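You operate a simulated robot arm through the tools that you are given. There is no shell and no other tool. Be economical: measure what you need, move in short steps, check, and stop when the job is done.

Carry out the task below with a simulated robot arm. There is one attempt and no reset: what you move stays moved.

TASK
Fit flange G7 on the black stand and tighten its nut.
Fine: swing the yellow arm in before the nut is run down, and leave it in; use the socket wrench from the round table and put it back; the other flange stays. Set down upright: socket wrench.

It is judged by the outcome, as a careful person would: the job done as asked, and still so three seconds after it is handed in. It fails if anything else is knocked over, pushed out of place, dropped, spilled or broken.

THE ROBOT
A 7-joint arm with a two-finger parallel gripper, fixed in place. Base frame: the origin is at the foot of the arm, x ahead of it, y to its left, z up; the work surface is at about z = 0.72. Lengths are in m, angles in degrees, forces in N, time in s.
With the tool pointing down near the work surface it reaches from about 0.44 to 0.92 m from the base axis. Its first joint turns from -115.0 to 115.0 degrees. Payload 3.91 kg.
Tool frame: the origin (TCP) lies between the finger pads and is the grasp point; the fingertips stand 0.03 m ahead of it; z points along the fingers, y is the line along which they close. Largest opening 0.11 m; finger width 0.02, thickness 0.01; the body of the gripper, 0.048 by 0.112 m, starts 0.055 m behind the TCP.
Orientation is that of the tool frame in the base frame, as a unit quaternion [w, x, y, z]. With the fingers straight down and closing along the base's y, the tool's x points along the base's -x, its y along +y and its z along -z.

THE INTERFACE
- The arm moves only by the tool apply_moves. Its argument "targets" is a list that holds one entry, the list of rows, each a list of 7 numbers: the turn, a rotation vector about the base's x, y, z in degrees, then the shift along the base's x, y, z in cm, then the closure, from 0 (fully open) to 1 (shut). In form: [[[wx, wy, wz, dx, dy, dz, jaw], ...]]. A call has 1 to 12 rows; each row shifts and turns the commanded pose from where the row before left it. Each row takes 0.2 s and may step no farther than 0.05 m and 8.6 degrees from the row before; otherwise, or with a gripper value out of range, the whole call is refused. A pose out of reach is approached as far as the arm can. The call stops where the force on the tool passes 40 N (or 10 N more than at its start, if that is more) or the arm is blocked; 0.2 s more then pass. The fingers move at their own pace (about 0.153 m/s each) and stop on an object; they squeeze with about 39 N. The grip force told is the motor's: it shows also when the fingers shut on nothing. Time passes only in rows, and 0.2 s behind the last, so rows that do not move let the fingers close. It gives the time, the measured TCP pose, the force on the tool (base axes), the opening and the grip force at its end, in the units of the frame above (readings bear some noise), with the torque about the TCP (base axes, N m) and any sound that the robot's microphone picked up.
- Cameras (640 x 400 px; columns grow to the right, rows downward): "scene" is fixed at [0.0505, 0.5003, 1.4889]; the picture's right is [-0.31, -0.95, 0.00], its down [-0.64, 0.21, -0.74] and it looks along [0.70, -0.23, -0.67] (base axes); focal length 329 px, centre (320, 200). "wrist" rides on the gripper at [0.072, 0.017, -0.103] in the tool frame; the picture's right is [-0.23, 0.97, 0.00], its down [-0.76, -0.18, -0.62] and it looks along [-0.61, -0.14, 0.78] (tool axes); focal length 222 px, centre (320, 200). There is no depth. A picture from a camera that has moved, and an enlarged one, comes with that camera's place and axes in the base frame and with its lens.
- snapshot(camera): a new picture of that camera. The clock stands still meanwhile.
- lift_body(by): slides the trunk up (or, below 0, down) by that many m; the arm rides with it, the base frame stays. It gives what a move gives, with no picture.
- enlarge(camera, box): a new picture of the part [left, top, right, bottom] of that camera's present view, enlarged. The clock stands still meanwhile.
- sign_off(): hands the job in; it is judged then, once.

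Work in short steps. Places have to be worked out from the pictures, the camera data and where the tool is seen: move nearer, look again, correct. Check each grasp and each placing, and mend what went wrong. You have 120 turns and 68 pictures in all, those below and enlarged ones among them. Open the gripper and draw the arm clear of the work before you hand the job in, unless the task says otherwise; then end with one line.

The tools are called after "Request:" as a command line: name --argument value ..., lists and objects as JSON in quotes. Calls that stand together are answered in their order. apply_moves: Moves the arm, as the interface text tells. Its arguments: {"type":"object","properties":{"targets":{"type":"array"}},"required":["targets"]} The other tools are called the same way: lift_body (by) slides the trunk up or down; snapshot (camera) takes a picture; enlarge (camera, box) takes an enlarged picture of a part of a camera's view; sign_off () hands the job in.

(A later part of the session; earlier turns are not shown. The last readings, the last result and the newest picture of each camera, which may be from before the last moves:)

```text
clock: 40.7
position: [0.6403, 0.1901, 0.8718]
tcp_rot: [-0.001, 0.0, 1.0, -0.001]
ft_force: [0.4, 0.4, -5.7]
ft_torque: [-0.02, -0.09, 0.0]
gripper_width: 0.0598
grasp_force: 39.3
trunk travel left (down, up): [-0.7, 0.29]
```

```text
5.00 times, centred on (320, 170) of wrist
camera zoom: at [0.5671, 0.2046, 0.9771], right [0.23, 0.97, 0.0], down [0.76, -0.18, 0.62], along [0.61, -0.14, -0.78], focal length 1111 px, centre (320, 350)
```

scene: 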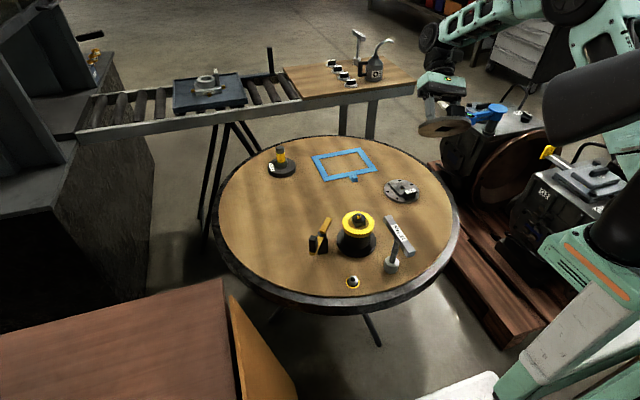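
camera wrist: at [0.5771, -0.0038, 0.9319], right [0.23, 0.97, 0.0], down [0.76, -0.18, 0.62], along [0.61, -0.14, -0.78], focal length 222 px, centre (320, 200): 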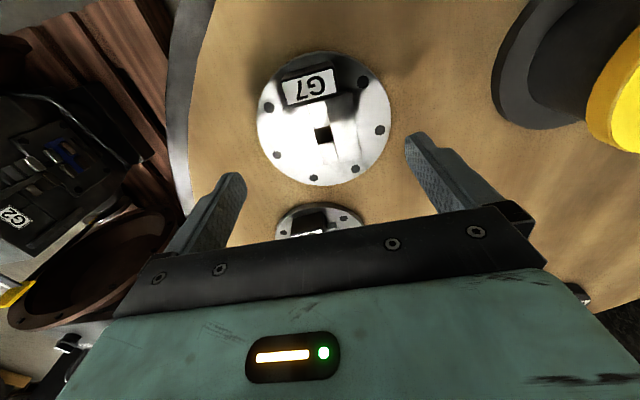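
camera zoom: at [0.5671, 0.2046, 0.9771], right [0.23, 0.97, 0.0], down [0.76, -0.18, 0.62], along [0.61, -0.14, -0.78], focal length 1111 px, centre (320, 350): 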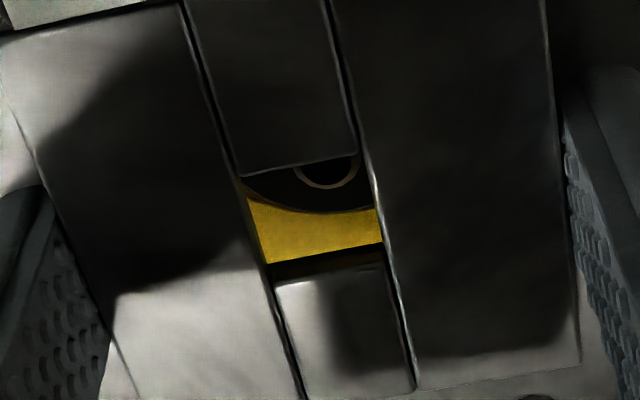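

Through the hole I see the stud tip arc. Relative to the hole centre the stud is ~2 mm toward +y and ~1.8 mm toward -x. I'll correct, lower a bit, and re-look.

Request:
apply_moves --targets '[[[0, 0, 0, -0.18, 0.2, 0, 1], [0, 0, 0, 0, 0, -0.5, 1], [0, 0, 0, 0, 0, -0.4, 1], [0, 0, 0, 0, 0, 0, 1]]]'

Request:
enlarge --camera "wrist" --box '[260, 130, 380, 210]'

```text
clock: 41.7
position: [0.6387, 0.1908, 0.8644]
tcp_rot: [0.0, -0.001, 1.0, -0.001]
ft_force: [0.7, -0.6, -6.1]
ft_torque: [0.03, -0.04, 0.01]
gripper_width: 0.0597
grasp_force: 38.9
trunk travel left (down, up): [-0.7, 0.29]
```

```text
5.00 times, centred on (320, 170) of wrist
camera zoom: at [0.565, 0.2067, 0.9683], right [0.23, 0.97, 0.0], down [0.76, -0.18, 0.62], along [0.61, -0.14, -0.78], focal length 1111 px, centre (320, 350)
```

zoom: 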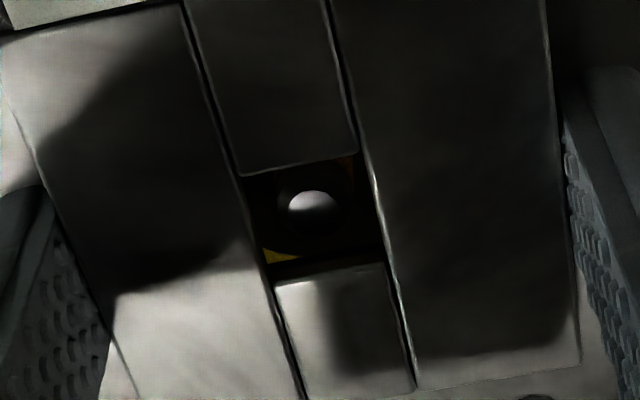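

The stud tip is now centred in the hole to within ~0.3 mm. I'll lower in 2 mm steps, watching force.

Request:
apply_moves --targets '[[[0, 0, 0, 0, 0, -0.2, 1], [0, 0, 0, 0, 0, -0.2, 1], [0, 0, 0, 0, 0, -0.2, 1], [0, 0, 0, 0, 0, -0.2, 1], [0, 0, 0, 0, 0, -0.2, 1], [0, 0, 0, 0, 0, 0, 1]]]'

```text
clock: 43.1
position: [0.6377, 0.191, 0.8555]
tcp_rot: [0.0, 0.0, 1.0, 0.0]
ft_force: [-4.6, -5.6, 25.9]
ft_torque: [-0.14, -0.13, -0.05]
gripper_width: 0.0599
grasp_force: 38.9
trunk travel left (down, up): [-0.7, 0.29]
```

Contact (~32 N) at about the block's top height. The pocket edge is probably resting on the block, with lateral force pushing toward -x, -y, so I'll ease up and shift slightly that way.

Request:
apply_moves --targets '[[[0, 0, 0, 0, 0, 0.15, 1], [0, 0, 0, 0, -0.07, 0, 1], [0, 0, 0, 0, 0, -0.15, 1], [0, 0, 0, 0, 0, 0, 1]]]'

Request:
apply_moves --targets '[[[0, 0, 0, 0, 0, 0.15, 1], [0, 0, 0, -0.07, 0, 0, 1], [0, 0, 0, 0, 0, -0.15, 1], [0, 0, 0, 0, 0, 0, 1]]]'

```text
clock: 44.1
position: [0.6378, 0.191, 0.8552]
tcp_rot: [0.001, 0.0, 1.0, 0.0]
ft_force: [-5.2, 0.4, 35.6]
ft_torque: [-0.07, -0.17, 0.03]
gripper_width: 0.0599
grasp_force: 38.8
trunk travel left (down, up): [-0.7, 0.29]
```

```text
clock: 45.1
position: [0.6368, 0.1921, 0.8563]
tcp_rot: [0.0, 0.001, 1.0, -0.001]
ft_force: [3.5, 3.9, 35.4]
ft_torque: [-0.02, -0.28, -0.01]
gripper_width: 0.0598
grasp_force: 38.8
trunk travel left (down, up): [-0.7, 0.29]
```

The reaction torque suggests y is now nearly right and the -x shift made it worse. I'll undo the x shift and nudge y a little further.

Request:
apply_moves --targets '[[[0, 0, 0, 0, 0, 0.15, 1], [0, 0, 0, 0.08, -0.03, 0, 1], [0, 0, 0, 0, 0, -0.15, 1], [0, 0, 0, 0, 0, 0, 1]]]'

Request:
enlarge --camera "wrist" --box '[260, 130, 380, 210]'

Request:
enlarge --camera "scene" --box '[320, 190, 400, 250]'

```text
clock: 46.1
position: [0.6371, 0.1901, 0.8562]
tcp_rot: [0.0, 0.0, 1.0, 0.001]
ft_force: [1.3, 8.5, 38.0]
ft_torque: [0.08, -0.29, 0.02]
gripper_width: 0.0599
grasp_force: 39.3
trunk travel left (down, up): [-0.7, 0.29]
```

```text
5.00 times, centred on (320, 170) of wrist
camera zoom: at [0.5647, 0.2062, 0.96], right [0.23, 0.97, 0.0], down [0.76, -0.18, 0.62], along [0.61, -0.14, -0.78], focal length 1111 px, centre (320, 350)
```

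zoom: 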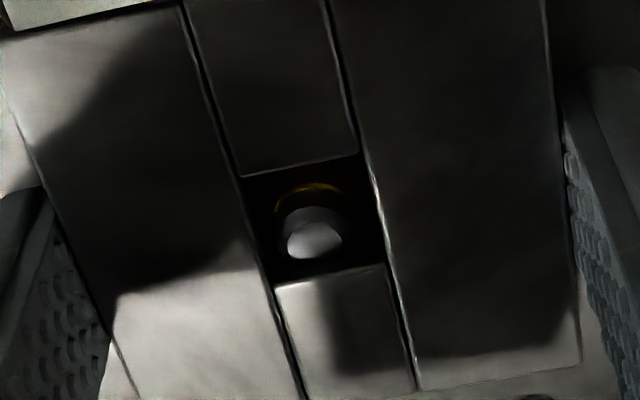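

```text
6.67 times, centred on (360, 220) of scene
camera zoom: at [0.0505, 0.5003, 1.4889], right [-0.31, -0.95, 0.0], down [-0.64, 0.21, -0.74], along [0.7, -0.23, -0.67], focal length 2192 px, centre (53, 67)
```

zoom: 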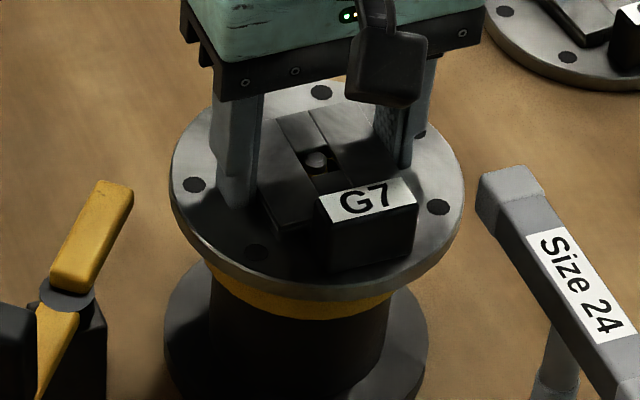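

Vision says y is within ~0.3 mm; x is less certain. I'll ease off to a light press and sweep x in 0.4 mm steps, looking for a drop in force and height.

Request:
apply_moves --targets '[[[0, 0, 0, 0, 0, 0.3, 1], [0, 0, 0, 0.04, 0.03, -0.1, 1], [0, 0, 0, 0.04, 0, 0, 1], [0, 0, 0, 0.04, 0, 0, 1], [0, 0, 0, 0, 0, 0, 1]]]'

Request:
apply_moves --targets '[[[0, 0, 0, 0.04, 0, 0, 1], [0, 0, 0, 0.04, 0, 0, 1], [0, 0, 0, 0, 0, 0, 1]]]'

```text
clock: 47.3
position: [0.6374, 0.1914, 0.8561]
tcp_rot: [-0.001, 0.0, 1.0, 0.0]
ft_force: [-6.6, 5.5, 22.6]
ft_torque: [0.03, -0.12, 0.03]
gripper_width: 0.0598
grasp_force: 39.1
trunk travel left (down, up): [-0.7, 0.29]
```

```text
clock: 48.1
position: [0.641, 0.1885, 0.8532]
tcp_rot: [-0.002, 0.0, 1.0, -0.002]
ft_force: [2.5, -0.2, -3.3]
ft_torque: [-0.04, -0.15, -0.02]
gripper_width: 0.0598
grasp_force: 39.3
trunk travel left (down, up): [-0.7, 0.29]
```

The force dropped: the pocket has found the block. I'll continue down in small steps.

Request:
apply_moves --targets '[[[0, 0, 0, 0, 0, -0.2, 1], [0, 0, 0, 0, 0, -0.2, 1], [0, 0, 0, 0, 0, -0.2, 1], [0, 0, 0, 0, 0, -0.2, 1], [0, 0, 0, 0, 0, 0, 1]]]'

```text
clock: 49.3
position: [0.6407, 0.1891, 0.8472]
tcp_rot: [-0.002, -0.001, 1.0, 0.0]
ft_force: [4.5, -0.1, 0.3]
ft_torque: [-0.1, -0.25, 0.05]
gripper_width: 0.0599
grasp_force: 39.4
trunk travel left (down, up): [-0.7, 0.29]
```

Request:
apply_moves --targets '[[[0, 0, 0, 0.04, 0, -0.2, 1], [0, 0, 0, 0, 0, -0.2, 1], [0, 0, 0, 0, 0, -0.2, 1], [0, 0, 0, 0, 0, -0.2, 1], [0, 0, 0, 0, 0, -0.2, 1], [0, 0, 0, 0, 0, 0, 1]]]'

```text
clock: 50.7
position: [0.6423, 0.1914, 0.8372]
tcp_rot: [-0.001, -0.001, 1.0, -0.001]
ft_force: [10.2, 0.2, -1.9]
ft_torque: [0.05, -0.35, -0.01]
gripper_width: 0.0598
grasp_force: 39.5
trunk travel left (down, up): [-0.7, 0.29]
```

It's sliding down (2 cm below first contact), with some x drag. I'll nudge x slightly and continue until it seats.

Request:
apply_moves --targets '[[[0, 0, 0, 0.08, 0, 0, 1], [0, 0, 0, 0, 0, -0.2, 1], [0, 0, 0, 0, 0, -0.2, 1], [0, 0, 0, 0, 0, -0.2, 1], [0, 0, 0, 0, 0, 0, 1]]]'

Request:
enlarge --camera "scene" --box '[320, 190, 400, 250]'

```text
clock: 51.7
position: [0.6432, 0.191, 0.8362]
tcp_rot: [0.001, 0.001, 1.0, 0.0]
ft_force: [-6.2, -5.2, 20.7]
ft_torque: [-0.42, 0.56, 0.03]
gripper_width: 0.0596
grasp_force: 39.3
trunk travel left (down, up): [-0.7, 0.29]
stopped in row 5: the force on the tool passed its limit at 46 N (the readings are from after the stop); the commanded pose is now the measured one
```

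```text
6.67 times, centred on (360, 220) of scene
camera zoom: at [0.0505, 0.5003, 1.4889], right [-0.31, -0.95, 0.0], down [-0.64, 0.21, -0.74], along [0.7, -0.23, -0.67], focal length 2192 px, centre (53, 67)
```

zoom: 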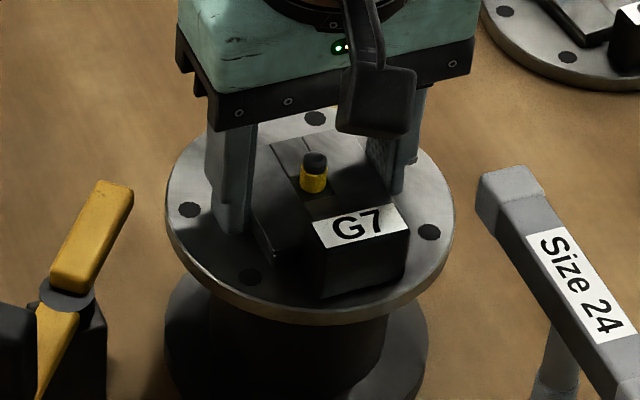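

G7 has seated on the collar with the stud standing proud. I'll release, rise and check.

Request:
apply_moves --targets '[[[0, 0, 0, 0, 0, 0.1, 1], [0, 0, 0, 0, 0, 0, 0.4], [0, 0, 0, 0, 0, 0, 0.3], [0, 0, 0, 0, 0, 4, 0.3], [0, 0, 0, 0, 0, 4.5, 0.3], [0, 0, 0, 0, 0, 4.5, 0.3], [0, 0, 0, 0, 0, 0, 0.3]]]'

Request:
enlarge --camera "scene" --box '[300, 190, 400, 265]'

Request:
snapshot --camera "wrist"

```text
clock: 53.3
position: [0.6435, 0.1924, 0.964]
tcp_rot: [0.0, 0.001, 1.0, -0.001]
ft_force: [0.3, -0.4, -0.4]
ft_torque: [0.01, 0.0, 0.0]
gripper_width: 0.0771
grasp_force: 0.1
trunk travel left (down, up): [-0.7, 0.29]
```

```text
5.33 times, centred on (350, 228) of scene
camera zoom: at [0.0505, 0.5003, 1.4889], right [-0.31, -0.95, 0.0], down [-0.64, 0.21, -0.74], along [0.7, -0.23, -0.67], focal length 1754 px, centre (160, 53)
```

zoom: 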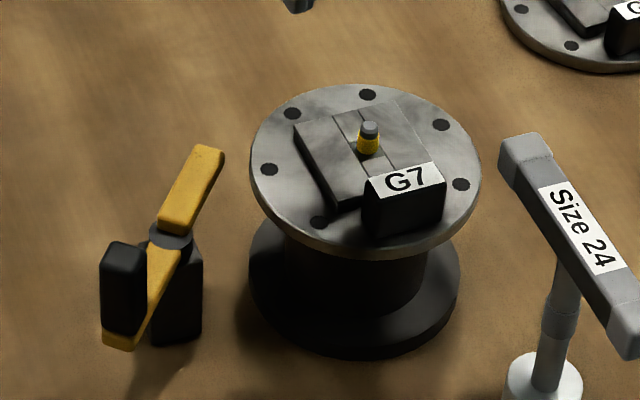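

```text
26 pictures are left
camera wrist: at [0.5698, 0.207, 1.0689], right [0.23, 0.97, 0.0], down [0.76, -0.18, 0.62], along [0.61, -0.14, -0.78], focal length 222 px, centre (320, 200)
```

wrist: 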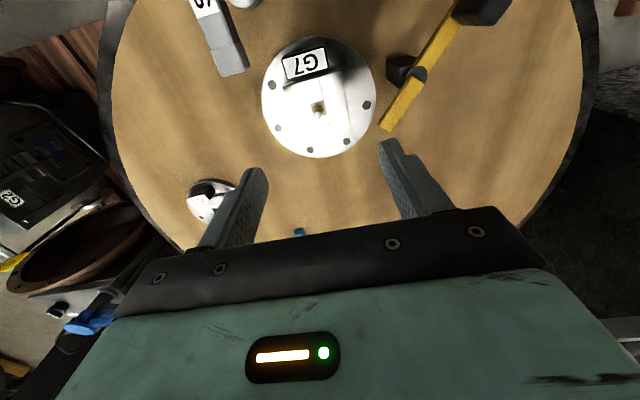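

G7 is seated flat. Before swinging the arm I need its height relative to the flange plate, so I'll zoom both cameras on the arm.

Request:
enlarge --camera "scene" --box '[312, 210, 352, 258]'

Request:
enlarge --camera "wrist" --box '[330, 0, 510, 140]'

```text
8.33 times, centred on (332, 234) of scene
camera zoom: at [0.0505, 0.5003, 1.4889], right [-0.31, -0.95, 0.0], down [-0.64, 0.21, -0.74], along [0.7, -0.23, -0.67], focal length 2740 px, centre (220, -83)
```

zoom: 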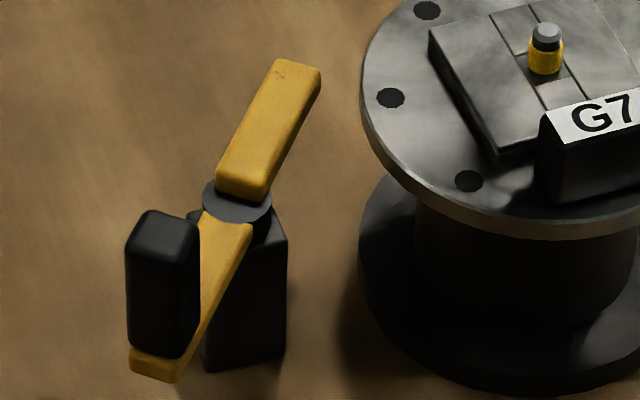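

```text
2.86 times, centred on (420, 70) of wrist
camera zoom: at [0.5698, 0.207, 1.0689], right [0.23, 0.97, 0.0], down [0.76, -0.18, 0.62], along [0.61, -0.14, -0.78], focal length 635 px, centre (34, 571)
```

zoom: 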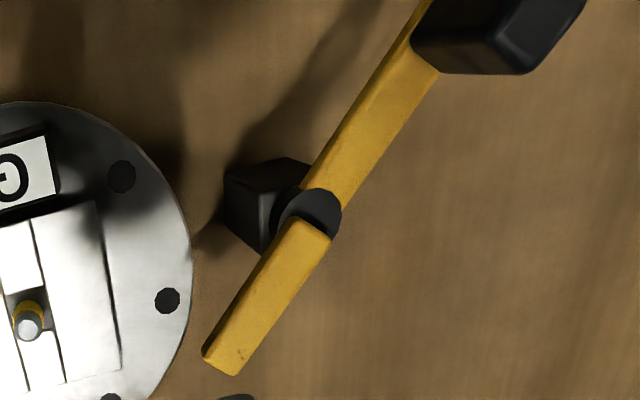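

Triangulation: the arm's tip bar top (≈0.80) sits just below the flange plate (≈0.812), so it swings in under the rim. Pivot ≈(0.638, 0.301), knob ≈(0.594, 0.338) with top ≈0.835; it needs ~50° clockwise. I'll close the fingers and come down on the knob's -x/-y side.

Request:
apply_moves --targets '[[[0, 0, 0, -2.4, 3.4, 0, 0.8], [0, 0, 0, -2.4, 3.4, 0, 1], [0, 0, 0, -2.4, 3.5, 0, 1], [0, 0, 0, 0, 0, -4.5, 1], [0, 0, 0, 0, 0, -4.5, 1], [0, 0, 0, 0, 0, -2, 1], [0, 0, 0, 0, 0, 0, 1]]]'

Request:
enlarge --camera "scene" --box '[290, 195, 380, 265]'

```text
clock: 54.9
position: [0.57, 0.2948, 0.8553]
tcp_rot: [0.0, 0.0, 1.0, 0.0]
ft_force: [-0.5, 0.2, 0.7]
ft_torque: [0.0, -0.01, 0.02]
gripper_width: 0.0001
grasp_force: 37.8
trunk travel left (down, up): [-0.7, 0.29]
```

```text
5.71 times, centred on (335, 230) of scene
camera zoom: at [0.0505, 0.5003, 1.4889], right [-0.31, -0.95, 0.0], down [-0.64, 0.21, -0.74], along [0.7, -0.23, -0.67], focal length 1879 px, centre (234, 29)
```

zoom: 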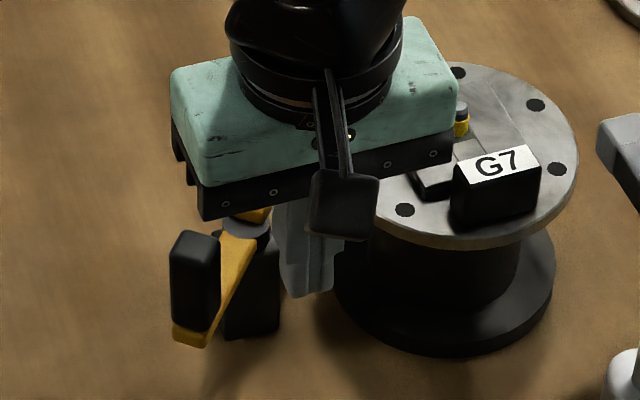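

The closed fingers are beside the knob. I'll lower 2 cm and push along the arc in small steps.

Request:
apply_moves --targets '[[[0, 0, 0, 0, 0, -2, 1], [0, 0, 0, 1.1, 0.6, 0, 1], [0, 0, 0, 0.1, 1, 0, 1], [0, 0, 0, 0.25, 0.96, 0, 1], [0, 0, 0, 0.42, 0.9, 0, 1], [0, 0, 0, 0, 0, 0, 1]]]'

Request:
enlarge --camera "scene" --box '[290, 195, 380, 265]'

```text
clock: 56.3
position: [0.5875, 0.329, 0.8347]
tcp_rot: [0.0, 0.001, 1.0, 0.0]
ft_force: [-2.9, 0.0, -0.6]
ft_torque: [0.0, -0.02, 0.02]
gripper_width: 0.0001
grasp_force: 37.1
trunk travel left (down, up): [-0.7, 0.29]
```

```text
5.71 times, centred on (335, 230) of scene
camera zoom: at [0.0505, 0.5003, 1.4889], right [-0.31, -0.95, 0.0], down [-0.64, 0.21, -0.74], along [0.7, -0.23, -0.67], focal length 1879 px, centre (234, 29)
```

zoom: 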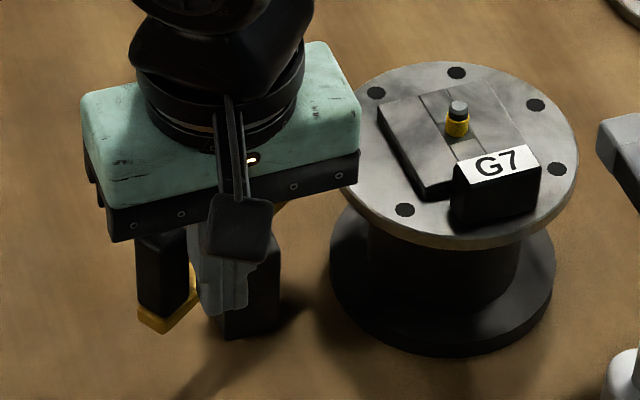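

The arm is turning with only ~3 N. I'll continue the arc.

Request:
apply_moves --targets '[[[0, 0, 0, 0.57, 0.81, 0, 1], [0, 0, 0, 0.71, 0.71, 0, 1], [0, 0, 0, 0.4, 0.3, 0, 1], [0, 0, 0, 0, 0, 0, 1]]]'

Request:
enlarge --camera "scene" --box '[290, 195, 380, 265]'

```text
clock: 57.3
position: [0.605, 0.3471, 0.8352]
tcp_rot: [-0.001, 0.0, 1.0, 0.0]
ft_force: [0.4, 1.2, -0.1]
ft_torque: [0.0, 0.01, 0.0]
gripper_width: 0.0
grasp_force: 37.8
trunk travel left (down, up): [-0.7, 0.29]
```

```text
5.71 times, centred on (335, 230) of scene
camera zoom: at [0.0505, 0.5003, 1.4889], right [-0.31, -0.95, 0.0], down [-0.64, 0.21, -0.74], along [0.7, -0.23, -0.67], focal length 1879 px, centre (234, 29)
```

zoom: 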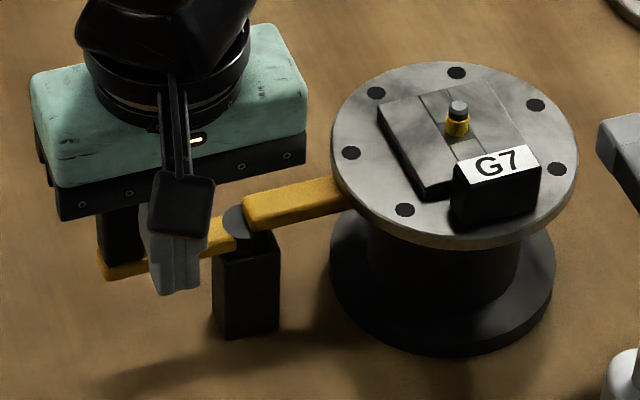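

The arm now points straight at the stand centre with its tip under the flange rim, force near zero. I'll back off, rise and move above the nut.

Request:
apply_moves --targets '[[[0, 0, 0, -1.2, -1.2, 0, 1], [0, 0, 0, -0.5, -0.5, 4, 1], [0, 0, 0, 0, 0, 3, 0.8], [0, 0, 0, -2.8, -2.5, 0, 0.5], [0, 0, 0, -2.8, -2.4, 0, 0.5], [0, 0, 0, -2.7, -2.5, 0, 0.5], [0, 0, 0, 0, 0, -4.5, 0.5], [0, 0, 0, 0, 0, -3, 0.5], [0, 0, 0, 0, 0, 0, 0.5]]]'

Request:
snapshot --camera "wrist"

```text
clock: 59.3
position: [0.5065, 0.2565, 0.8309]
tcp_rot: [-0.001, 0.0, 1.0, -0.001]
ft_force: [-0.6, 0.0, -0.2]
ft_torque: [0.01, 0.03, -0.02]
gripper_width: 0.0549
grasp_force: 0.2
trunk travel left (down, up): [-0.7, 0.29]
```

```text
20 pictures are left
camera wrist: at [0.4331, 0.2713, 0.9344], right [0.23, 0.97, 0.0], down [0.76, -0.18, 0.62], along [0.61, -0.14, -0.78], focal length 222 px, centre (320, 200)
```

wrist: 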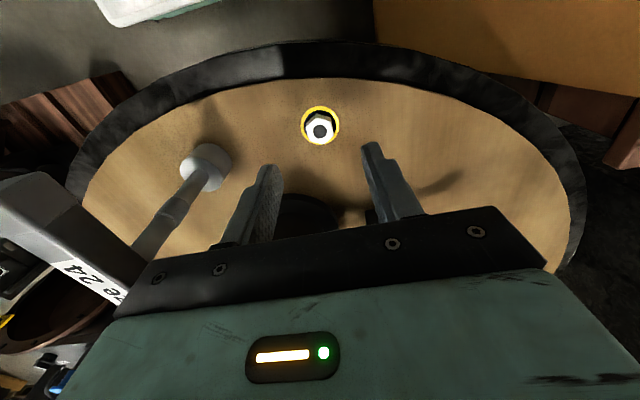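

Request:
apply_moves --targets '[[[0, 0, 0, 0.2, 0, -3, 0.5], [0, 0, 0, 0, 0, -2, 0.5], [0, 0, 0, 0, 0, 0, 0.5]]]'

Request:
enlarge --camera "wrist" --box '[270, 110, 370, 190]'

```text
clock: 60.1
position: [0.5098, 0.2579, 0.7795]
tcp_rot: [0.001, 0.0, 1.0, 0.0]
ft_force: [-0.5, -0.7, -1.6]
ft_torque: [-0.03, 0.02, -0.01]
gripper_width: 0.055
grasp_force: 0.0
trunk travel left (down, up): [-0.7, 0.29]
```

```text
5.00 times, centred on (320, 150) of wrist
camera zoom: at [0.4365, 0.2722, 0.8836], right [0.23, 0.97, 0.0], down [0.76, -0.18, 0.62], along [0.61, -0.14, -0.78], focal length 1111 px, centre (320, 450)
```

zoom: 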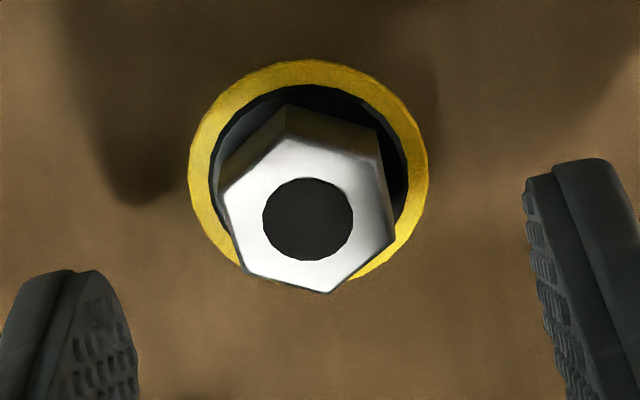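

The nut's flats face ±y, which suits the grip. I'll shift slightly to centre it, lower so the tips are near its base, and close.

Request:
apply_moves --targets '[[[0, 0, 0, 0.25, -0.15, -1, 0.5], [0, 0, 0, 0, 0, -1, 0.5], [0, 0, 0, 0, 0, -0.6, 0.5], [0, 0, 0, 0, 0, -0.3, 0.5], [0, 0, 0, 0, 0, 0, 0.5]]]'

Request:
apply_moves --targets '[[[0, 0, 0, 0, 0, 0, 0.8], [0, 0, 0, 0, 0, 0, 0.9], [0, 0, 0, 0, 0, 0, 0.9], [0, 0, 0, 0, 0, 0.5, 0.9], [0, 0, 0, 0, 0, 2, 0.9], [0, 0, 0, 0, 0, 4, 0.9], [0, 0, 0, 0, 0, 0, 0.9]]]'

Request:
enlarge --camera "wrist" --box '[270, 120, 370, 200]'

```text
clock: 61.3
position: [0.5106, 0.2549, 0.7504]
tcp_rot: [0.0, 0.0, 1.0, 0.0]
ft_force: [0.9, 0.0, -0.3]
ft_torque: [-0.01, 0.0, -0.04]
gripper_width: 0.0551
grasp_force: 0.0
trunk travel left (down, up): [-0.7, 0.29]
```

```text
clock: 62.9
position: [0.5093, 0.2553, 0.816]
tcp_rot: [0.0, -0.001, 1.0, 0.0]
ft_force: [-0.2, -0.3, 0.4]
ft_torque: [-0.02, -0.01, 0.01]
gripper_width: 0.0263
grasp_force: 38.5
trunk travel left (down, up): [-0.7, 0.29]
```

```text
5.00 times, centred on (320, 160) of wrist
camera zoom: at [0.4359, 0.2703, 0.9197], right [0.23, 0.97, 0.0], down [0.76, -0.18, 0.62], along [0.61, -0.14, -0.78], focal length 1111 px, centre (320, 400)
```

zoom: 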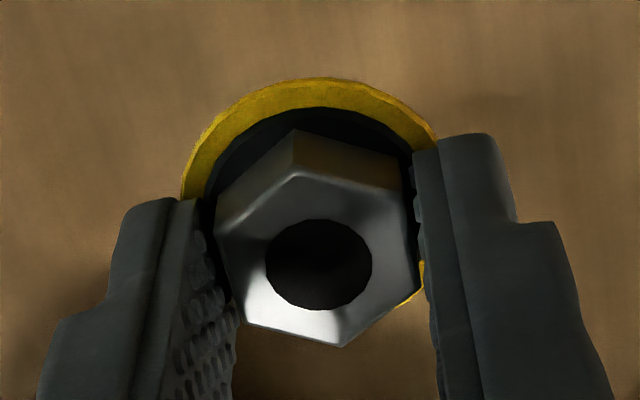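

The grip reads 0.026, but I should confirm the nut actually came up, and whether the yellow ring belongs to it.

Request:
enlarge --camera "scene" --box '[320, 230, 400, 300]'

```text
5.71 times, centred on (360, 265) of scene
camera zoom: at [0.0505, 0.5003, 1.4889], right [-0.31, -0.95, 0.0], down [-0.64, 0.21, -0.74], along [0.7, -0.23, -0.67], focal length 1879 px, centre (91, -171)
```

zoom: 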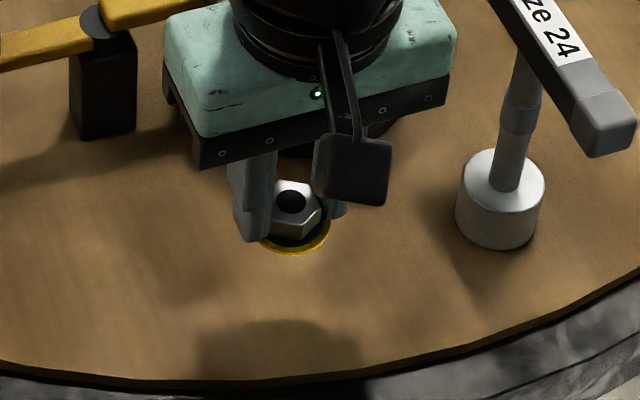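

The nut came up with its yellow-edged collar attached (a flanged nut). I'll carry it over the stud: TCP target ≈(0.643, 0.1905), where G7 seated.

Request:
apply_moves --targets '[[[0, 0, 0, 0, 0, 4.5, 0.9], [0, 0, 0, 0, 0, 4.5, 0.9], [0, 0, 0, 0, 0, 2.5, 0.9], [0, 0, 0, 4.4, -2.1, 0, 0.9], [0, 0, 0, 4.4, -2.2, 0, 0.9], [0, 0, 0, 4.5, -2.2, 0, 0.9], [0, 0, 0, 0, 0, -4.5, 0.9], [0, 0, 0, 0, 0, 0, 0.9]]]'

Request:
enlarge --camera "wrist" --box '[270, 120, 370, 200]'

Request:
enlarge --camera "scene" --box '[325, 185, 395, 240]'

```text
clock: 64.7
position: [0.6441, 0.1912, 0.8879]
tcp_rot: [0.0, 0.0, 1.0, 0.0]
ft_force: [0.0, 0.4, 0.0]
ft_torque: [-0.03, -0.02, 0.0]
gripper_width: 0.0263
grasp_force: 39.0
trunk travel left (down, up): [-0.7, 0.29]
```

```text
5.00 times, centred on (320, 160) of wrist
camera zoom: at [0.5709, 0.2063, 0.9919], right [0.23, 0.97, 0.0], down [0.76, -0.18, 0.62], along [0.61, -0.14, -0.78], focal length 1111 px, centre (320, 400)
```

zoom: 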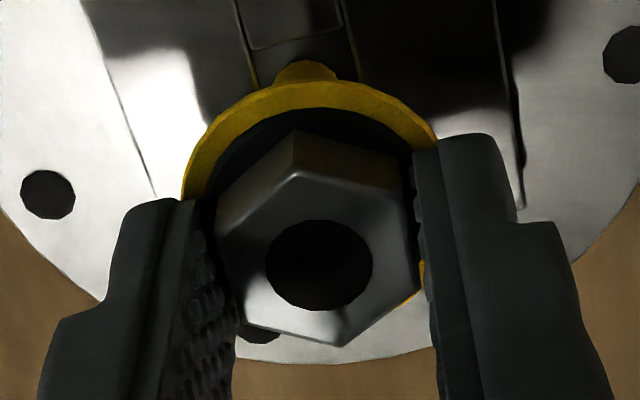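

```text
7.27 times, centred on (360, 212) of scene
camera zoom: at [0.0505, 0.5003, 1.4889], right [-0.31, -0.95, 0.0], down [-0.64, 0.21, -0.74], along [0.7, -0.23, -0.67], focal length 2391 px, centre (29, 109)
```

zoom: 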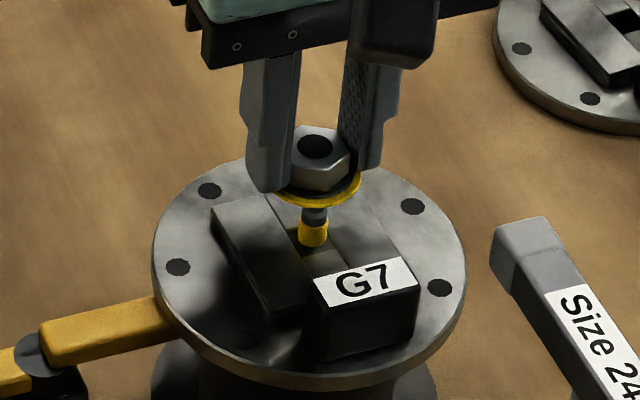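

The nut looks ~1 mm too far to +y in both views. I'll correct and lower in 2 mm steps to see whether it slips over the stud.

Request:
apply_moves --targets '[[[0, 0, 0, 0, -0.1, -0.3, 0.9], [0, 0, 0, 0, 0, -0.3, 0.9], [0, 0, 0, 0, 0, -0.2, 0.9], [0, 0, 0, 0, 0, -0.2, 0.9], [0, 0, 0, 0, 0, -0.2, 0.9], [0, 0, 0, 0, 0, 0, 0.9]]]'

```text
clock: 66.1
position: [0.6436, 0.1886, 0.8743]
tcp_rot: [0.0, 0.001, 1.0, 0.0]
ft_force: [0.3, -0.8, 0.1]
ft_torque: [-0.01, -0.03, -0.02]
gripper_width: 0.0266
grasp_force: 39.6
trunk travel left (down, up): [-0.7, 0.29]
```

Request:
apply_moves --targets '[[[0, 0, 0, 0, 0, -0.2, 0.9], [0, 0, 0, 0, 0, -0.2, 0.9], [0, 0, 0, 0, 0, -0.2, 0.9], [0, 0, 0, 0, 0, -0.2, 0.9], [0, 0, 0, 0, 0, 0, 0.9]]]'

```text
clock: 67.3
position: [0.6396, 0.1899, 0.8649]
tcp_rot: [-0.002, -0.001, 1.0, 0.001]
ft_force: [-15.5, 6.8, 4.7]
ft_torque: [0.27, 0.39, -0.06]
gripper_width: 0.0266
grasp_force: 39.2
trunk travel left (down, up): [-0.7, 0.29]
```

Mostly lateral force (-x, +y): the nut is catching the stud tip and being guided toward -x. I'll shift the command that way.

Request:
apply_moves --targets '[[[0, 0, 0, -0.15, 0.05, 0, 0.9], [0, 0, 0, -0.15, 0.05, 0, 0.9], [0, 0, 0, 0, 0, 0, 0.9]]]'

Request:
enlarge --camera "scene" --box '[335, 195, 385, 235]'

```text
clock: 68.1
position: [0.641, 0.1892, 0.8663]
tcp_rot: [0.001, 0.0, 1.0, -0.001]
ft_force: [-6.0, 5.3, -4.2]
ft_torque: [0.25, 0.25, -0.01]
gripper_width: 0.0264
grasp_force: 39.4
trunk travel left (down, up): [-0.7, 0.29]
```

```text
10.00 times, centred on (360, 215) of scene
camera zoom: at [0.0505, 0.5003, 1.4889], right [-0.31, -0.95, 0.0], down [-0.64, 0.21, -0.74], along [0.7, -0.23, -0.67], focal length 3288 px, centre (-80, 50)
```

zoom: 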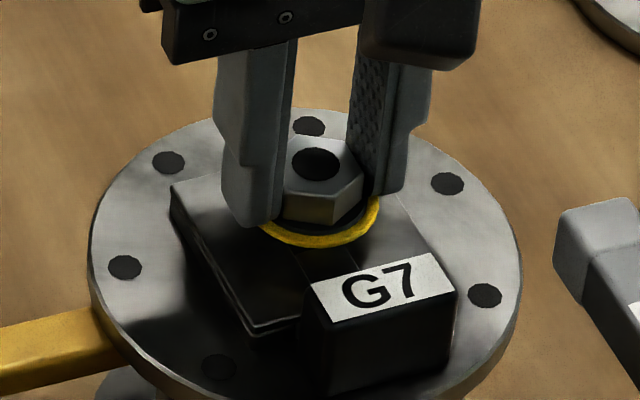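

The stud is now inside the nut. I'll relax the remaining side load and lower gently to see where it stops.

Request:
apply_moves --targets '[[[0, 0, 0, -0.1, 0.07, 0, 0.9], [0, 0, 0, 0, 0, -0.2, 0.9], [0, 0, 0, 0, 0, -0.2, 0.9], [0, 0, 0, 0, 0, -0.2, 0.9], [0, 0, 0, 0, 0, 0, 0.9]]]'

```text
clock: 69.3
position: [0.6425, 0.1894, 0.8619]
tcp_rot: [0.003, 0.001, 1.0, 0.002]
ft_force: [2.7, -2.5, 31.8]
ft_torque: [-0.07, -0.05, 0.01]
gripper_width: 0.0264
grasp_force: 39.1
trunk travel left (down, up): [-0.7, 0.29]
```

The nut sits on the stud at the thread start (~32 N resistance). I'll ease off, release it there and rise to check it stays.

Request:
apply_moves --targets '[[[0, 0, 0, 0, 0, 0.25, 0.9], [0, 0, 0, 0, 0, 0, 0.7], [0, 0, 0, 0, 0, 0, 0.5], [0, 0, 0, 0, 0, 3, 0.5], [0, 0, 0, 0, 0, 4, 0.5], [0, 0, 0, 0, 0, 4, 0.5], [0, 0, 0, 0, 0, 0, 0.5]]]'

Request:
enlarge --camera "scene" --box '[320, 190, 440, 290]'

```text
clock: 70.9
position: [0.6419, 0.1891, 0.9717]
tcp_rot: [0.0, 0.0, 1.0, 0.0]
ft_force: [0.0, 0.5, 0.5]
ft_torque: [0.03, 0.01, -0.01]
gripper_width: 0.0551
grasp_force: 0.1
trunk travel left (down, up): [-0.7, 0.29]
```

```text
4.00 times, centred on (380, 240) of scene
camera zoom: at [0.0505, 0.5003, 1.4889], right [-0.31, -0.95, 0.0], down [-0.64, 0.21, -0.74], along [0.7, -0.23, -0.67], focal length 1315 px, centre (80, 40)
```

zoom: 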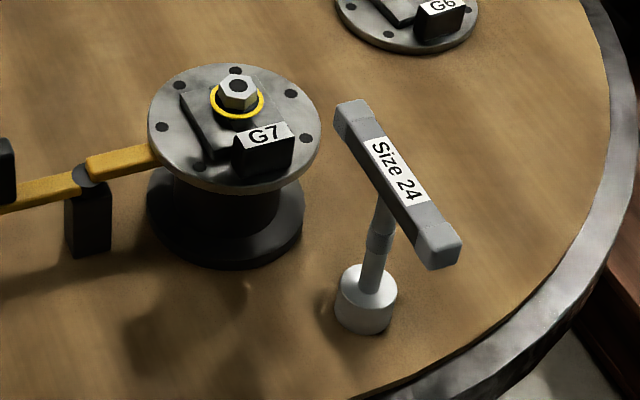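

The nut stays on the stud. Now the wrench: bar along x, centred near (0.522, 0.134), z≈0.84–0.86. I'll move above it and check alignment.

Request:
apply_moves --targets '[[[0, 0, 0, -4, -1.8, 0, 0.5], [0, 0, 0, -4, -1.8, 0, 0.5], [0, 0, 0, -4, -1.9, 0, 0.5], [0, 0, 0, 0, 0, -4, 0.5], [0, 0, 0, 0, 0, 0, 0.5]]]'

Request:
enlarge --camera "wrist" --box '[200, 40, 440, 220]'

```text
clock: 72.1
position: [0.5179, 0.1311, 0.9304]
tcp_rot: [0.0, 0.0, 1.0, 0.0]
ft_force: [-1.2, 0.1, 0.0]
ft_torque: [0.0, -0.03, 0.0]
gripper_width: 0.055
grasp_force: 0.0
trunk travel left (down, up): [-0.7, 0.29]
```

```text
2.22 times, centred on (320, 130) of wrist
camera zoom: at [0.4445, 0.1467, 1.0344], right [0.23, 0.97, 0.0], down [0.76, -0.18, 0.62], along [0.61, -0.14, -0.78], focal length 494 px, centre (320, 356)
```

zoom: 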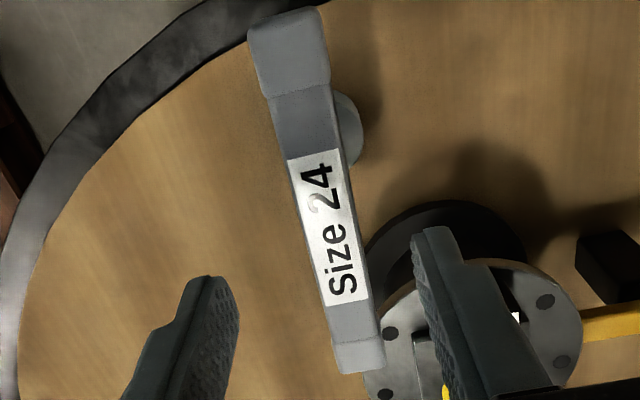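

The bar lies between the fingers and its label centre is on the TCP axis. I'll descend and grip it.

Request:
apply_moves --targets '[[[0, 0, 0, 0, 0.1, -4, 0.5], [0, 0, 0, 0, 0, -2.5, 0.5], [0, 0, 0, 0, 0, -1, 0.5], [0, 0, 0, 0, 0, 0, 0.8], [0, 0, 0, 0, 0, 0, 1], [0, 0, 0, 0, 0, 0, 1]]]'

Request:
apply_moves --targets '[[[0, 0, 0, 0, 0, 1, 1], [0, 0, 0, 0, 0, 1, 1], [0, 0, 0, 0, 0, 0, 1]]]'

Request:
enlarge --camera "scene" --box '[320, 180, 440, 290]'

```text
clock: 73.5
position: [0.5202, 0.1343, 0.8564]
tcp_rot: [0.0, 0.0, 1.0, 0.0]
ft_force: [-0.2, 1.0, 0.3]
ft_torque: [0.04, -0.03, 0.0]
gripper_width: 0.0194
grasp_force: 38.7
trunk travel left (down, up): [-0.7, 0.29]
```

```text
clock: 74.3
position: [0.5187, 0.1357, 0.8771]
tcp_rot: [-0.001, 0.001, 1.0, 0.001]
ft_force: [-0.6, 0.0, -2.8]
ft_torque: [0.02, 0.0, -0.03]
gripper_width: 0.0196
grasp_force: 38.8
trunk travel left (down, up): [-0.7, 0.29]
```

```text
3.64 times, centred on (380, 235) of scene
camera zoom: at [0.0505, 0.5003, 1.4889], right [-0.31, -0.95, 0.0], down [-0.64, 0.21, -0.74], along [0.7, -0.23, -0.67], focal length 1196 px, centre (102, 73)
```

zoom: 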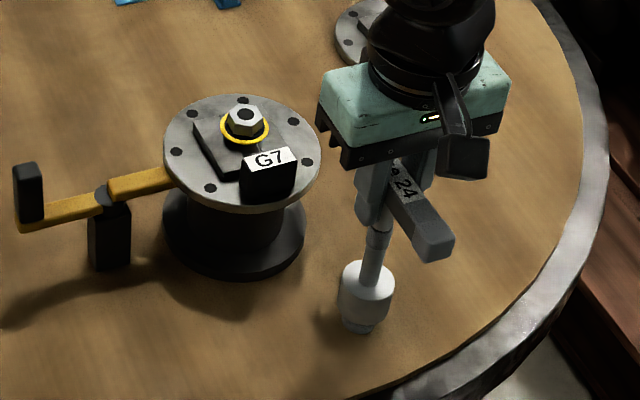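

The wrench is held and hangs straight (2.8 N). Its socket bottom is ≈0.1455 below the TCP, so I'll rise to z≈1.01 and carry it over the nut.

Request:
apply_moves --targets '[[[0, 0, 0, 0, 0, 4.5, 1], [0, 0, 0, 0, 0, 4.5, 1], [0, 0, 0, 0, 0, 4.5, 1], [0, 0, 0, 4, 1.8, 0, 1], [0, 0, 0, 4, 1.8, 0, 1], [0, 0, 0, 4.1, 1.9, 0, 1], [0, 0, 0, 0, 0, 0, 1]]]'

Request:
enlarge --camera "scene" --box '[325, 165, 395, 235]'

```text
clock: 75.9
position: [0.6437, 0.1895, 1.0132]
tcp_rot: [0.0, 0.0, 1.0, 0.001]
ft_force: [-0.2, -0.4, -3.2]
ft_torque: [0.0, -0.03, -0.01]
gripper_width: 0.0198
grasp_force: 38.8
trunk travel left (down, up): [-0.7, 0.29]
```

```text
5.71 times, centred on (360, 200) of scene
camera zoom: at [0.0505, 0.5003, 1.4889], right [-0.31, -0.95, 0.0], down [-0.64, 0.21, -0.74], along [0.7, -0.23, -0.67], focal length 1879 px, centre (91, 200)
```

zoom: 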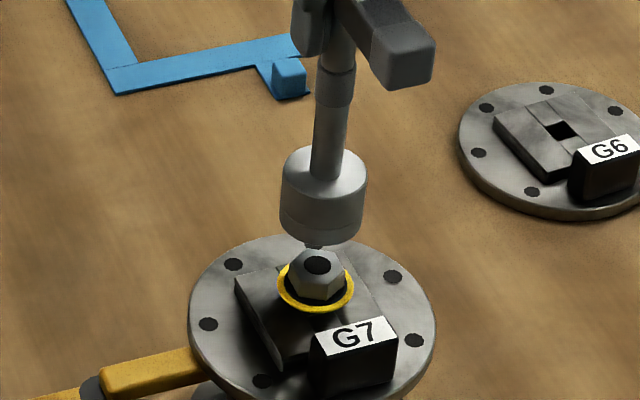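

In y the socket lines up with the nut. For x I'll check with the wrist camera, past the bar.

Request:
enlarge --camera "wrist" --box '[240, 20, 400, 160]'

```text
2.86 times, centred on (320, 90) of wrist
camera zoom: at [0.5702, 0.2045, 1.1178], right [0.23, 0.97, 0.0], down [0.76, -0.18, 0.62], along [0.61, -0.14, -0.78], focal length 635 px, centre (320, 514)
```

zoom: 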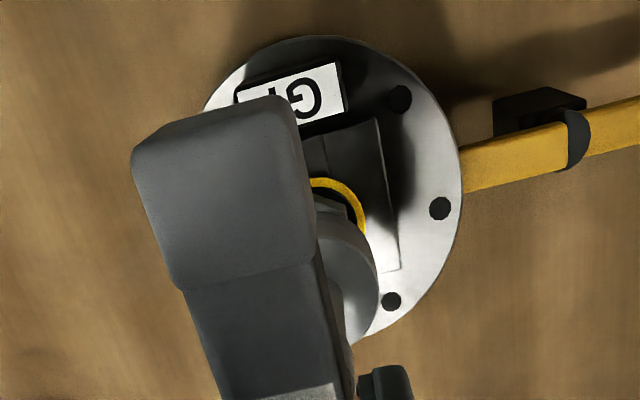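

The nut appears ~3–4 mm toward -x of the socket axis. I'll shift -3.5 mm and lower until contact.

Request:
apply_moves --targets '[[[0, 0, 0, -0.35, 0.05, -1, 1], [0, 0, 0, 0, 0, -0.6, 1], [0, 0, 0, 0, 0, -0.3, 1], [0, 0, 0, 0, 0, -0.3, 1], [0, 0, 0, 0, 0, -0.3, 1], [0, 0, 0, 0, 0, 0, 1]]]'

```text
clock: 77.3
position: [0.6374, 0.1899, 0.988]
tcp_rot: [0.0, 0.0, 1.0, 0.001]
ft_force: [0.5, -1.0, -2.8]
ft_torque: [0.02, 0.0, 0.0]
gripper_width: 0.0196
grasp_force: 38.8
trunk travel left (down, up): [-0.7, 0.29]
```

Request:
apply_moves --targets '[[[0, 0, 0, 0, 0, -0.2, 1], [0, 0, 0, 0, 0, -0.2, 1], [0, 0, 0, 0, 0, -0.2, 1], [0, 0, 0, 0, 0, 0, 1]]]'

```text
clock: 78.3
position: [0.6367, 0.1895, 0.9813]
tcp_rot: [0.001, 0.001, 1.0, 0.0]
ft_force: [2.3, -1.0, 0.4]
ft_torque: [-0.15, -0.34, 0.0]
gripper_width: 0.0199
grasp_force: 38.9
trunk travel left (down, up): [-0.7, 0.29]
```

Light contact, with the nut pushing the socket toward +x. I'll shift +1.5 mm and continue down lightly.

Request:
apply_moves --targets '[[[0, 0, 0, 0.15, 0, 0, 1], [0, 0, 0, 0, 0, -0.2, 1], [0, 0, 0, 0, 0, 0, 1]]]'

```text
clock: 79.1
position: [0.6379, 0.1904, 0.98]
tcp_rot: [-0.001, -0.001, 1.0, 0.0]
ft_force: [-0.1, -0.4, -2.8]
ft_torque: [0.02, 0.04, 0.02]
gripper_width: 0.0197
grasp_force: 39.0
trunk travel left (down, up): [-0.7, 0.29]
```

The contact cleared, so I'll keep lowering.

Request:
apply_moves --targets '[[[0, 0, 0, 0, 0, -0.2, 1], [0, 0, 0, 0, 0, -0.2, 1], [0, 0, 0, 0, 0, -0.2, 1], [0, 0, 0, 0, 0, -0.2, 1], [0, 0, 0, 0, 0, 0, 1]]]'

Request:
enlarge --camera "scene" --box '[325, 165, 395, 235]'

```text
clock: 80.3
position: [0.6383, 0.1927, 0.9746]
tcp_rot: [0.002, 0.0, 1.0, 0.002]
ft_force: [-2.0, -3.5, 37.1]
ft_torque: [-0.46, 0.34, -0.07]
gripper_width: 0.02
grasp_force: 38.6
trunk travel left (down, up): [-0.7, 0.29]
```

```text
5.71 times, centred on (360, 200) of scene
camera zoom: at [0.0505, 0.5003, 1.4889], right [-0.31, -0.95, 0.0], down [-0.64, 0.21, -0.74], along [0.7, -0.23, -0.67], focal length 1879 px, centre (91, 200)
```

zoom: 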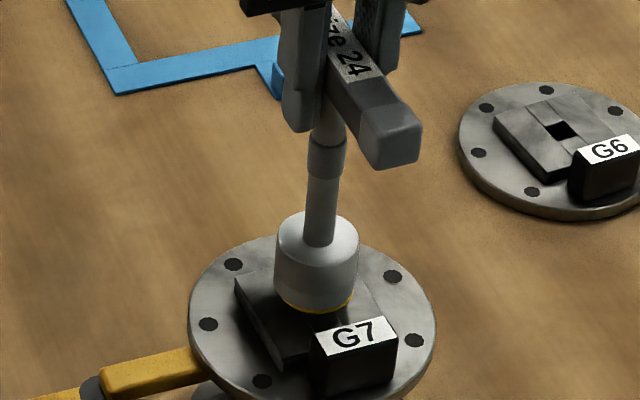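

The socket is over the nut down to its collar. I'll ease the press and turn clockwise (negative z), watching torque and sounds.

Request:
apply_moves --targets '[[[0, 0, 0, 0, -0.1, 0.2, 1], [0, 0, -8, 0, 0, 0, 1], [0, 0, -8, 0, 0, 0, 1], [0, 0, -8, 0, 0, 0, 1], [0, 0, -8, 0, 0, 0, 1], [0, 0, -8, 0, 0, 0, 1], [0, 0, -8, 0, 0, 0, 1], [0, 0, 0, 0, 0, 0, 1]]]'

```text
clock: 82.1
position: [0.6379, 0.1901, 0.9737]
tcp_rot: [0.0, 0.408, 0.913, -0.001]
ft_force: [4.6, 3.2, 11.5]
ft_torque: [0.25, -0.53, -0.02]
gripper_width: 0.0198
grasp_force: 38.9
trunk travel left (down, up): [-0.7, 0.29]
```

It turned freely 48° with the press dropping. I'll continue clockwise with a slight downward feed.

Request:
apply_moves --targets '[[[0, 0, -8.4, 0, 0, 0, 1], [0, 0, -8.4, 0, 0, -0.03, 1], [0, 0, -8.4, 0, 0, -0.03, 1], [0, 0, -8.4, 0, 0, -0.03, 1], [0, 0, -8.4, 0, 0, -0.03, 1], [0, 0, -8.4, 0, 0, -0.03, 1], [0, 0, -8.4, 0, 0, -0.03, 1], [0, 0, -8.4, 0, 0, -0.03, 1], [0, 0, 0, 0, 0, 0, 1]]]'

```text
clock: 84.1
position: [0.6387, 0.1891, 0.9724]
tcp_rot: [0.0, 0.845, 0.534, 0.0]
ft_force: [2.4, 3.3, 15.1]
ft_torque: [0.49, -0.21, 0.0]
gripper_width: 0.0198
grasp_force: 39.1
trunk travel left (down, up): [-0.7, 0.29]
```

Turned ~115° so far, easily. Continuing clockwise.

Request:
apply_moves --targets '[[[0, 0, -8.4, 0, 0, 0, 1], [0, 0, -8.4, 0, 0, 0, 1], [0, 0, -8.4, 0, 0, 0, 1], [0, 0, -8.4, 0, 0, 0, 1], [0, 0, -8.4, 0, 0, 0, 1], [0, 0, -8.4, 0, 0, 0, 1], [0, 0, -8.4, 0, 0, 0, 1], [0, 0, 0, 0, 0, 0, 1]]]'

```text
clock: 85.9
position: [0.6387, 0.1893, 0.9714]
tcp_rot: [0.0, 0.999, 0.052, -0.001]
ft_force: [4.0, -2.1, -0.2]
ft_torque: [-0.22, -0.4, -0.04]
gripper_width: 0.0196
grasp_force: 39.3
trunk travel left (down, up): [-0.7, 0.29]
```

The press went from 15 N to 0 without moving down, so the nut is threading down. Continuing with a small downward feed.

Request:
apply_moves --targets '[[[0, 0, -8.4, 0, 0, -0.05, 1], [0, 0, -8.4, 0, 0, -0.05, 1], [0, 0, -8.4, 0, 0, -0.05, 1], [0, 0, -8.4, 0, 0, -0.05, 1], [0, 0, -8.4, 0, 0, -0.05, 1], [0, 0, -8.4, 0, 0, -0.05, 1], [0, 0, 0, 0, 0, 0, 1]]]'

```text
clock: 87.5
position: [0.6007, 0.1247, 1.0158]
tcp_rot: [-0.001, 0.982, -0.19, 0.0]
ft_force: [-0.3, -0.8, -2.6]
ft_torque: [0.01, 0.02, 0.0]
gripper_width: 0.0199
grasp_force: 38.7
out of reach, approached as far as the arm can: row 3, 4, 5, 6
trunk travel left (down, up): [-0.7, 0.29]
```

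The wrist hit its limit and the arm drifted off, lifting the wrench clear (still held). I'll command up first, then rotate back counter-clockwise, to avoid swinging into the nut.

Request:
apply_moves --targets '[[[0, 0, 0, 0, 0, 4.8, 1], [0, 0, 0, 0, 0, 4.8, 1], [0, 0, 8.4, 0, 0, 0, 1], [0, 0, 8.4, 0, 0, 0, 1], [0, 0, 8.4, 0, 0, 0, 1], [0, 0, 8.4, 0, 0, 0, 1], [0, 0, 8.4, 0, 0, 0, 1], [0, 0, 8.4, 0, 0, 0, 1], [0, 0, 8.4, 0, 0, 0, 1], [0, 0, 0, 0, 0, 0, 1]]]'

Request:
snapshot --camera "scene"

```text
clock: 89.7
position: [0.6024, 0.1112, 1.1084]
tcp_rot: [0.006, 0.958, 0.288, -0.002]
ft_force: [0.0, 0.0, -3.1]
ft_torque: [-0.01, 0.02, 0.0]
gripper_width: 0.02
grasp_force: 39.1
out of reach, approached as far as the arm can: row 1
trunk travel left (down, up): [-0.7, 0.29]
```

```text
7 pictures are left
```

scene: 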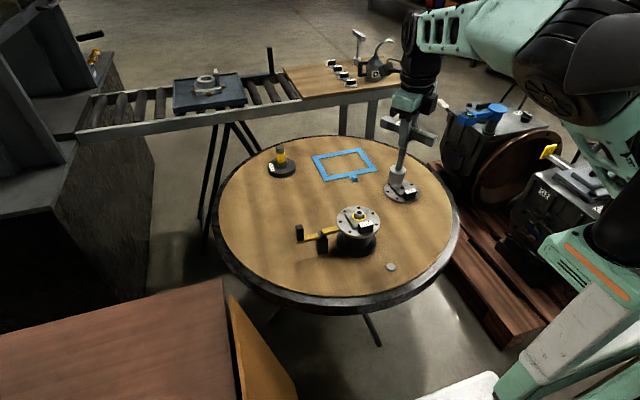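

Everything is in place; nut, flange and arm are fine. The wrist allows about 190° clockwise from my start, so I'll rotate counter-clockwise in the air to gain a long stroke (hex-equivalent angle +109°).

Request:
apply_moves --targets '[[[0, 0, 8.5, 0, 0, 0, 1], [0, 0, 8.5, 0, 0, 0, 1], [0, 0, 8.5, 0, 0, 0, 1], [0, 0, 8.5, 0, 0, 0, 1], [0, 0, 8.5, 0, 0, 0, 1], [0, 0, 8.5, 0, 0, 0, 1], [0, 0, 8.5, 0, 0, 0, 1], [0, 0, 8.5, 0, 0, 0, 1], [0, 0, 8.5, 0, 0, 0, 1], [0, 0, 8.5, 0, 0, 0, 1], [0, 0, 8.5, 0, 0, 0, 1], [0, 0, 8.5, 0, 0, 0, 1]]]'

Request:
apply_moves --targets '[[[0, 0, 8.5, 0, 0, 0, 1], [0, 0, 8.5, 0, 0, 0, 1], [0, 0, 8.5, 0, 0, 0, 1], [0, 0, 8.5, 0, 0, 0, 1], [0, 0, 8.5, 0, 0, 0, 1], [0, 0, 8.5, 0, 0, 0, 1], [0, 0, 8.5, 0, 0, 0, 1], [0, 0, 8.5, 0, 0, 0, 1], [0, 0, 8.5, 0, 0, 0, 1], [0, 0, 8.5, 0, 0, 0, 1], [0, 0, 8.5, 0, 0, 0, 1], [0, 0, 8.5, 0, 0, 0, 1]]]'

```text
clock: 92.3
position: [0.6007, 0.117, 1.112]
tcp_rot: [0.0, 0.373, 0.928, 0.0]
ft_force: [-0.8, 0.2, -3.3]
ft_torque: [-0.02, -0.03, 0.02]
gripper_width: 0.0198
grasp_force: 38.9
trunk travel left (down, up): [-0.7, 0.29]
```

```text
clock: 94.9
position: [0.6002, 0.1166, 1.1106]
tcp_rot: [0.001, -0.486, 0.874, 0.0]
ft_force: [-0.9, -0.1, -3.4]
ft_torque: [0.0, -0.04, 0.0]
gripper_width: 0.0198
grasp_force: 39.4
trunk travel left (down, up): [-0.7, 0.29]
```

Now at +58°. Six more rows take it to +109°, then I'll move above the nut at height.

Request:
apply_moves --targets '[[[0, 0, 8.4, 0, 0, 0, 1], [0, 0, 8.4, 0, 0, 0, 1], [0, 0, 8.4, 0, 0, 0, 1], [0, 0, 8.4, 0, 0, 0, 1], [0, 0, 8.4, 0, 0, 0, 1], [0, 0, 8.4, 0, 0, 0, 1], [0, 0, 0, 1.9, 3.6, 0, 1], [0, 0, 0, 1.9, 3.6, 0, 1], [0, 0, 0, 0, 0, 0, 1]]]'

```text
clock: 96.9
position: [0.6372, 0.1899, 1.1127]
tcp_rot: [0.0, 0.811, -0.585, 0.0]
ft_force: [-0.1, -0.5, -3.3]
ft_torque: [0.0, 0.04, 0.0]
gripper_width: 0.0196
grasp_force: 39.0
trunk travel left (down, up): [-0.7, 0.29]
```

At +108°, over the nut. Descending to just above it, then slowly.

Request:
apply_moves --targets '[[[0, 0, 0, 0.08, 0, -4.5, 1], [0, 0, 0, 0, 0, -4.5, 1], [0, 0, 0, 0, 0, -2.5, 1], [0, 0, 0, 0, 0, -0.4, 1], [0, 0, 0, 0, 0, -0.3, 1], [0, 0, 0, 0, 0, -0.3, 1], [0, 0, 0, 0, 0, 0, 1]]]'

```text
clock: 98.5
position: [0.6391, 0.1887, 0.9857]
tcp_rot: [0.0, 0.811, -0.585, 0.0]
ft_force: [-0.5, -1.4, -3.7]
ft_torque: [0.0, -0.02, 0.01]
gripper_width: 0.0198
grasp_force: 38.8
trunk travel left (down, up): [-0.7, 0.29]
```

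Request:
apply_moves --targets '[[[0, 0, 0, 0, 0, -0.3, 1], [0, 0, 0, 0, 0, -0.3, 1], [0, 0, 0, 0, 0, -0.2, 1], [0, 0, 0, 0, 0, -0.2, 1], [0, 0, 0, 0, 0, -0.2, 1], [0, 0, 0, 0, 0, 0, 1]]]'

```text
clock: 99.9
position: [0.6392, 0.189, 0.9758]
tcp_rot: [-0.003, 0.811, -0.586, 0.001]
ft_force: [-0.6, -2.5, 37.9]
ft_torque: [0.2, 0.17, -0.01]
gripper_width: 0.0197
grasp_force: 39.0
trunk travel left (down, up): [-0.7, 0.29]
```

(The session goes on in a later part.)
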